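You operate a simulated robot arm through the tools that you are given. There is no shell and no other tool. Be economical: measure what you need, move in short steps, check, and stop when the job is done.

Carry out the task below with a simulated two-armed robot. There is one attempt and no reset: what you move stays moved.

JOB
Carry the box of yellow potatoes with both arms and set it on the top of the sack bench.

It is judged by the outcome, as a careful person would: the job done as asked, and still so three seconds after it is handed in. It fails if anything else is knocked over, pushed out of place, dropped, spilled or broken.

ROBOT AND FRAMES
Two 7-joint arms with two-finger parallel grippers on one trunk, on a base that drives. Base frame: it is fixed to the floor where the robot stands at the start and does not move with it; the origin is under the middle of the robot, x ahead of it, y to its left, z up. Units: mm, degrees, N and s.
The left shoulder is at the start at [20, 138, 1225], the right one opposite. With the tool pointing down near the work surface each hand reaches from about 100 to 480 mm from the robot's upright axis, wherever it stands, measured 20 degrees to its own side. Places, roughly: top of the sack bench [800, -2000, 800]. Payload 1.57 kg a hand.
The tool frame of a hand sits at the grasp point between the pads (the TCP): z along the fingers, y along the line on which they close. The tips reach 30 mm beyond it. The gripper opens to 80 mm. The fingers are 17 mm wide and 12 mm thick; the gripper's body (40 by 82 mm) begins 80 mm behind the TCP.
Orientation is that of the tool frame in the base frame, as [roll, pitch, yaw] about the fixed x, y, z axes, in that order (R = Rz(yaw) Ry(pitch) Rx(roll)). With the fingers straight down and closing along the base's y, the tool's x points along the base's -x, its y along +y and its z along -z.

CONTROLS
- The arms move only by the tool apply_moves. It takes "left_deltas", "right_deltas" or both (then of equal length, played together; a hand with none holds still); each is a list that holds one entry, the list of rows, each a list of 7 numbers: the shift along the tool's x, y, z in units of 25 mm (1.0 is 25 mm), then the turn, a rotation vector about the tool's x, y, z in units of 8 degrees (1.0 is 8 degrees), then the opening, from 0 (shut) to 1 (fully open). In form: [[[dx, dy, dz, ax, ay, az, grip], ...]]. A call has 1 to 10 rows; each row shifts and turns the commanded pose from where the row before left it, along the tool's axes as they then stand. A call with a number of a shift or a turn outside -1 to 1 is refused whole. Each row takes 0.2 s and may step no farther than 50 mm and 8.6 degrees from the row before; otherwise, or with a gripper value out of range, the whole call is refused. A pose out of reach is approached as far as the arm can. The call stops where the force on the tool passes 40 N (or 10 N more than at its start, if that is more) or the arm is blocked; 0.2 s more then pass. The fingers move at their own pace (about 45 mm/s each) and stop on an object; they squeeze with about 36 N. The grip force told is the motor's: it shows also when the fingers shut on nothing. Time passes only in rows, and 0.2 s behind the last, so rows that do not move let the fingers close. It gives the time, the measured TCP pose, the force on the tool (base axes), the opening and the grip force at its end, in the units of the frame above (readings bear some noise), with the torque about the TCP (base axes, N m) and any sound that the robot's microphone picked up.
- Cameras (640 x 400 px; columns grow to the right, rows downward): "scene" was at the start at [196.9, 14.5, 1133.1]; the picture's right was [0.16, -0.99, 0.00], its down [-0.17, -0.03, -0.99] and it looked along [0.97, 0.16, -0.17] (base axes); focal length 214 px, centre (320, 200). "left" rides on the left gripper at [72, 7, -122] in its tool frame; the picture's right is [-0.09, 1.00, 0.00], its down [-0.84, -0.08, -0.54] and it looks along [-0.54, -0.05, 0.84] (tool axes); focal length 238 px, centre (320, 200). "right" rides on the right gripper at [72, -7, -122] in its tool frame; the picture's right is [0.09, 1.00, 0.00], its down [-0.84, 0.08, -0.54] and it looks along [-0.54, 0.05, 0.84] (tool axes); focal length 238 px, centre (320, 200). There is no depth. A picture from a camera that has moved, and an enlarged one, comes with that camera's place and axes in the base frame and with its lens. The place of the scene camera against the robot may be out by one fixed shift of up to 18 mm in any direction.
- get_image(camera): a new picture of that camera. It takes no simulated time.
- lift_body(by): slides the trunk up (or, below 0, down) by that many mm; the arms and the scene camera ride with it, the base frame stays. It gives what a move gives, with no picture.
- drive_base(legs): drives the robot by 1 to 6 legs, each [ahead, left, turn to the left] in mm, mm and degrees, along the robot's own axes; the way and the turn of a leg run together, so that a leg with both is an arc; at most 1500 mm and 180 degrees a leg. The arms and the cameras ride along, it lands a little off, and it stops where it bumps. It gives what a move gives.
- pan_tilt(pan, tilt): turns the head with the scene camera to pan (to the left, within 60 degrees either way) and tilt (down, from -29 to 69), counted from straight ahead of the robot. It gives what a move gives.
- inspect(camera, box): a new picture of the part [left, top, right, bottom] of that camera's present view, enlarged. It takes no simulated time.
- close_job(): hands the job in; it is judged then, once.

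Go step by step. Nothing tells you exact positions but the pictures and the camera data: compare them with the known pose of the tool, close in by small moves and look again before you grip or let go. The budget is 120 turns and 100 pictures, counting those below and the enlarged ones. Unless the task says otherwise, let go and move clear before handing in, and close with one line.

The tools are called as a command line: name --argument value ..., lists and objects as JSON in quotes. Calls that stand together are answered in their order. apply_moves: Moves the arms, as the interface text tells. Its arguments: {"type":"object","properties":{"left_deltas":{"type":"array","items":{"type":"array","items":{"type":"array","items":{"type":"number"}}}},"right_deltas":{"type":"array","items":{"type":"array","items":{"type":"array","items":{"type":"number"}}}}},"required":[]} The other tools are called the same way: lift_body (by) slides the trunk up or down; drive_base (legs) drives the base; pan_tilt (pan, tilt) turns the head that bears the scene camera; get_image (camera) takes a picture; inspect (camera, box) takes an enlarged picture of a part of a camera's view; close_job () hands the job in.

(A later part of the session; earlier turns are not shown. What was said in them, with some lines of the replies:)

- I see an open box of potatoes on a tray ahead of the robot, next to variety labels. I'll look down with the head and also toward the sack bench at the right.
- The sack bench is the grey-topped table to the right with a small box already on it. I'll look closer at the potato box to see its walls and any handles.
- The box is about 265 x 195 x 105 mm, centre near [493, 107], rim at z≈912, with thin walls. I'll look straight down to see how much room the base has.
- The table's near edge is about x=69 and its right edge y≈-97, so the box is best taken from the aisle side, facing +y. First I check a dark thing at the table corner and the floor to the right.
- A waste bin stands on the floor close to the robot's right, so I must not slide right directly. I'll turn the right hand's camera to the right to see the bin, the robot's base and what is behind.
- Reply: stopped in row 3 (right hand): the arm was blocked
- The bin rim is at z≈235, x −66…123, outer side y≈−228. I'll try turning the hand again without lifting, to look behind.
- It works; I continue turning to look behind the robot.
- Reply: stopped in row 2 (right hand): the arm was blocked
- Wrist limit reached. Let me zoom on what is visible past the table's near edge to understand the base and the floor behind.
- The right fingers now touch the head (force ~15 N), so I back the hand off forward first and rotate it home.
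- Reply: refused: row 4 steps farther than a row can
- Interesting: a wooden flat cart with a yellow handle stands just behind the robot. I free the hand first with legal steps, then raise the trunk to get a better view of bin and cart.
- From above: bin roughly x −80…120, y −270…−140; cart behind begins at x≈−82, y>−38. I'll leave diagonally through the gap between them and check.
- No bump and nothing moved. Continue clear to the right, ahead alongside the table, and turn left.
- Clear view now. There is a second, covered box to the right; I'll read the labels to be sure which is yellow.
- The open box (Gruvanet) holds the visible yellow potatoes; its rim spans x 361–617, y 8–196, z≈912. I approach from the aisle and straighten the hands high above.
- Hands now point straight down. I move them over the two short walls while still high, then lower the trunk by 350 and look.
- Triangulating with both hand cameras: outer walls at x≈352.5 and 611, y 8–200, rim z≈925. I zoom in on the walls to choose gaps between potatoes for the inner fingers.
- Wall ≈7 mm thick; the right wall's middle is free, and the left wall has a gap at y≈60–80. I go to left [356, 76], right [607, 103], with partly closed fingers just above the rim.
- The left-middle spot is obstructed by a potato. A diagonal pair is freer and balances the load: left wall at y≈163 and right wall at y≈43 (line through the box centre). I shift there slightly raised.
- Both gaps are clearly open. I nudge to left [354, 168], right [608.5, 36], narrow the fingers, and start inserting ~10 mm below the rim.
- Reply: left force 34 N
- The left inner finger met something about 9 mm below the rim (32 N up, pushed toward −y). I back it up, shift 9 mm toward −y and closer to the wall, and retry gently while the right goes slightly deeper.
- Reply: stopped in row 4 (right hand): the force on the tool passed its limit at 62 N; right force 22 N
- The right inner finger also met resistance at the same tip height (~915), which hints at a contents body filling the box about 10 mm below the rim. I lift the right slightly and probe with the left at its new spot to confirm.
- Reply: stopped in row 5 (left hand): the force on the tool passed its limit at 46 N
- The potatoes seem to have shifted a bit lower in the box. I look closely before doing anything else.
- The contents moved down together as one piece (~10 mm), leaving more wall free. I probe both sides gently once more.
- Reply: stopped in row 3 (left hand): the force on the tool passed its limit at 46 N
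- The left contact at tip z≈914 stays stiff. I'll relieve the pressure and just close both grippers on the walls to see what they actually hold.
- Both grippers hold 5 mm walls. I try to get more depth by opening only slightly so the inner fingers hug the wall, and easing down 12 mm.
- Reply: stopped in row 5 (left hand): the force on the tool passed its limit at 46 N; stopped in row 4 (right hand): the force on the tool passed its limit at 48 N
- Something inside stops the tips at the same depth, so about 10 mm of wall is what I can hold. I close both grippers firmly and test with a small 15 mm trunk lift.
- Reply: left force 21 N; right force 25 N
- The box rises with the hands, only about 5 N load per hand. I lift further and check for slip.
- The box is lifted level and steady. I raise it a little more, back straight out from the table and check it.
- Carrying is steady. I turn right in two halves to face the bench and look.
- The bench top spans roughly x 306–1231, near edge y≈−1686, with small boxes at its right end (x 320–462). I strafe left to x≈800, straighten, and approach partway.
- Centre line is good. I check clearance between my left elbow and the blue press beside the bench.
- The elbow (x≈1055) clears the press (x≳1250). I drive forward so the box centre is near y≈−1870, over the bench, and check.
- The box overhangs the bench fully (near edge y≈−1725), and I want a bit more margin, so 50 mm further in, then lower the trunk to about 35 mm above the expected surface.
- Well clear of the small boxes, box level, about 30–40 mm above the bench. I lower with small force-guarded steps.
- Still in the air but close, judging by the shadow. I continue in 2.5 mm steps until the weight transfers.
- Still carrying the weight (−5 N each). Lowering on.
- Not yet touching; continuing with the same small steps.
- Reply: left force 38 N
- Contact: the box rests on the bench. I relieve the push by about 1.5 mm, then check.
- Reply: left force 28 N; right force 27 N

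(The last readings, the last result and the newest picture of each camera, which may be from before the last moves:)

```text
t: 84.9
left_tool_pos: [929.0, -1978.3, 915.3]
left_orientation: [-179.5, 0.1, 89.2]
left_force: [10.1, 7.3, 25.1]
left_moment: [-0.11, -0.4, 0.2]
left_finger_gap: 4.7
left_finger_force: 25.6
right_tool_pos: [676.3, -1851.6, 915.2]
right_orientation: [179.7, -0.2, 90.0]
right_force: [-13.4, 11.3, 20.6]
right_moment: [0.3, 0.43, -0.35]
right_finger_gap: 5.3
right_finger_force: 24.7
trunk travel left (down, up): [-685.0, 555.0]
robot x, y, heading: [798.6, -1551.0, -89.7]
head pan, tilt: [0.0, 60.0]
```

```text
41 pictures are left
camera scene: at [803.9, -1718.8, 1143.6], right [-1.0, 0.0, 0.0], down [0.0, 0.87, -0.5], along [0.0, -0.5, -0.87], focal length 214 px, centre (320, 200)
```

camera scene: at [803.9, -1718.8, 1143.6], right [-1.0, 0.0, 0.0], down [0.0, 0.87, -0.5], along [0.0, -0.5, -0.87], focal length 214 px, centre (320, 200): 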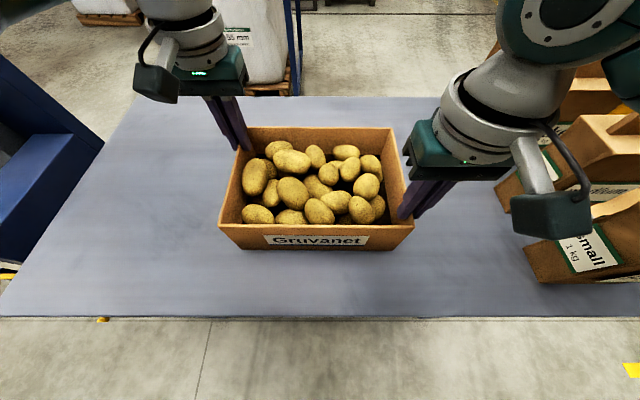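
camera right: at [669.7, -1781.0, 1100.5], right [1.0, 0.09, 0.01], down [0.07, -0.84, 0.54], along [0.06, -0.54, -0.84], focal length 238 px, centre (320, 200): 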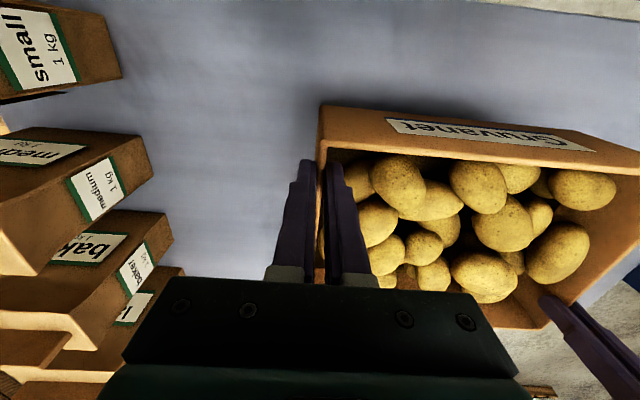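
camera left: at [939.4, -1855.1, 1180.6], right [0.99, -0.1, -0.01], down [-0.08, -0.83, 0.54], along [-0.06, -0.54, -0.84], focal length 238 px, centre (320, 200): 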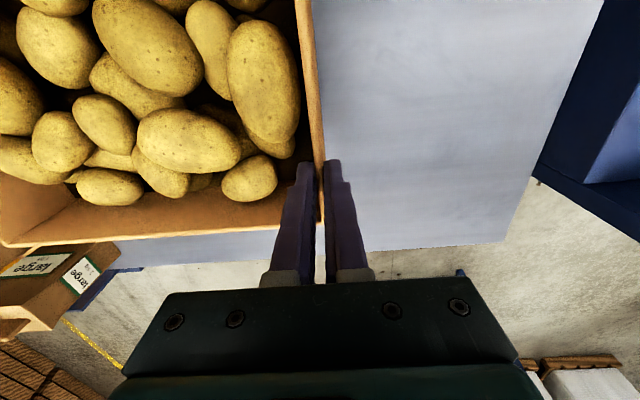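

Both hands press ~20 N down; I unload them gently, then open the grippers a little.

apply_moves --left_deltas '[[[0.03, 0.04, -0.08, 0, 0, 0, 0], [0, 0, 0, 0, 0, 0, 0], [0, 0, 0, 0, 0, 0, 0.12], [0, 0, 0, 0, 0, 0, 0.2], [0, 0, 0, 0, 0, 0, 0.2]]]' --right_deltas '[[[0.03, -0.05, -0.08, 0, 0, 0, 0], [0, 0, 0, 0, 0, 0, 0], [0, 0, 0, 0, 0, 0, 0.12], [0, 0, 0, 0, 0, 0, 0.2], [0, 0, 0, 0, 0, 0, 0.2]]]'

inspect --camera "scene" --box '[180, 100, 460, 280]'

```text
t: 86.1
left_tool_pos: [930.7, -1976.9, 916.6]
left_orientation: [-179.5, 0.1, 89.2]
left_force: [-0.6, 0.0, -0.6]
left_moment: [0.02, 0.0, 0.03]
left_finger_gap: 15.7
left_finger_force: 0.1
right_tool_pos: [674.8, -1852.7, 917.3]
right_orientation: [179.6, 0.0, 90.1]
right_force: [-0.4, -0.7, 1.1]
right_moment: [0.01, 0.01, 0.02]
right_finger_gap: 15.7
right_finger_force: 0.1
trunk travel left (down, up): [-685.0, 555.0]
robot x, y, heading: [794.8, -1553.1, -90.0]
head pan, tilt: [0.0, 60.0]
```

```text
2.22 times, centred on (320, 190) of scene
camera zoom: at [804.4, -1718.9, 1143.4], right [-1.0, 0.0, 0.0], down [0.0, 0.87, -0.5], along [0.0, -0.5, -0.87], focal length 477 px, centre (320, 222)
```

zoom: 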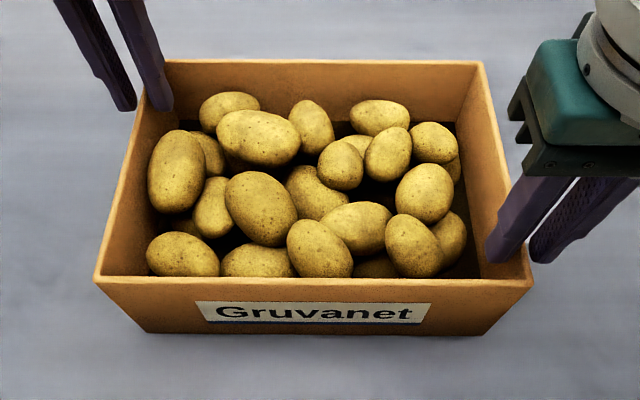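

Released with no contact forces; the box stands flat. I raise both hands straight up by arm, then lift the trunk clear.

apply_moves --left_deltas '[[[0, 0, -0.4, 0, 0, 0, 0.2], [0, 0, -0.6, 0, 0, 0, 0.2], [0, 0, -1, 0, 0, 0, 0.2], [0, 0, -1, 0, 0, 0, 0.2]]]' --right_deltas '[[[0, 0, -0.4, 0, 0, 0, 0.2], [0, 0, -0.6, 0, 0, 0, 0.2], [0, 0, -1, 0, 0, 0, 0.2], [0, 0, -1, 0, 0, 0, 0.2]]]'

lift_body --by 150

drive_base --legs '[[-300, 0, 0]]'

pan_tilt --pan 0 --tilt 40

get_image --camera "scene"

```text
t: 87.1
left_tool_pos: [931.2, -1973.5, 991.5]
left_orientation: [-179.5, 0.1, 89.2]
left_force: [0.3, 0.3, 0.0]
left_moment: [0.02, -0.05, -0.02]
left_finger_gap: 15.9
left_finger_force: 0.0
right_tool_pos: [675.0, -1851.0, 992.3]
right_orientation: [179.6, 0.0, 90.1]
right_force: [-0.2, -1.6, 0.4]
right_moment: [-0.02, -0.01, 0.0]
right_finger_gap: 15.8
right_finger_force: 0.0
trunk travel left (down, up): [-685.0, 555.0]
robot x, y, heading: [800.2, -1550.5, -89.9]
head pan, tilt: [0.0, 60.0]
```

```text
t: 88.8
left_tool_pos: [930.7, -1975.3, 1143.1]
left_orientation: [-179.5, 0.0, 89.2]
left_force: [-0.5, 0.6, -0.3]
left_moment: [-0.02, 0.01, 0.0]
left_finger_gap: 16.0
left_finger_force: 0.1
right_tool_pos: [674.3, -1850.0, 1140.9]
right_orientation: [179.6, 0.0, 90.1]
right_force: [0.2, -0.1, -1.4]
right_moment: [0.0, -0.01, 0.01]
right_finger_gap: 15.9
right_finger_force: 0.1
trunk travel left (down, up): [-835.0, 405.0]
robot x, y, heading: [796.6, -1554.4, -90.1]
head pan, tilt: [0.0, 60.0]
```

```text
t: 90.9
left_tool_pos: [934.0, -1669.6, 1142.1]
left_orientation: [-179.5, 0.2, 89.7]
left_force: [-0.2, -0.4, 0.1]
left_moment: [-0.03, 0.03, 0.01]
left_finger_gap: 15.9
left_finger_force: 0.0
right_tool_pos: [676.3, -1548.0, 1141.6]
right_orientation: [179.6, 0.0, 90.6]
right_force: [-0.5, 0.1, 0.4]
right_moment: [-0.06, 0.01, -0.01]
right_finger_gap: 15.8
right_finger_force: 0.1
trunk travel left (down, up): [-835.0, 405.0]
robot x, y, heading: [794.8, -1247.1, -89.3]
head pan, tilt: [0.0, 60.0]
```

```text
t: 91.7
left_tool_pos: [933.7, -1670.5, 1141.4]
left_orientation: [-179.5, 0.0, 89.7]
left_force: [0.1, -0.3, -0.3]
left_moment: [0.02, 0.0, 0.01]
left_finger_gap: 16.2
left_finger_force: 0.0
right_tool_pos: [674.5, -1547.7, 1142.1]
right_orientation: [179.6, 0.0, 90.5]
right_force: [-0.2, -0.6, -0.4]
right_moment: [0.01, 0.01, -0.01]
right_finger_gap: 15.9
right_finger_force: 0.0
trunk travel left (down, up): [-835.0, 405.0]
robot x, y, heading: [798.5, -1251.7, -89.7]
head pan, tilt: [0.0, 40.0]
```

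```text
39 pictures are left
camera scene: at [804.7, -1433.0, 1320.1], right [-1.0, -0.01, 0.0], down [-0.01, 0.64, -0.77], along [0.01, -0.77, -0.64], focal length 214 px, centre (320, 200)
```

scene: 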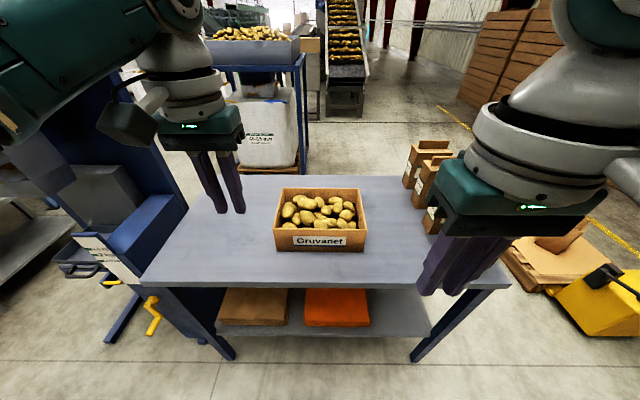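

The potato box stands upright and full on the bench top, well inside its edges. The paper packs beside it haven't moved, and both hands are clear, so I'm handing in.

close_job

```text
The job is handed in.
```

The box of yellow potatoes was carried with both arms and now stands level on the top of the sack bench. Nothing was spilled or knocked over, though the potatoes settled lower in the box when I pressed the fingers in to grip it.
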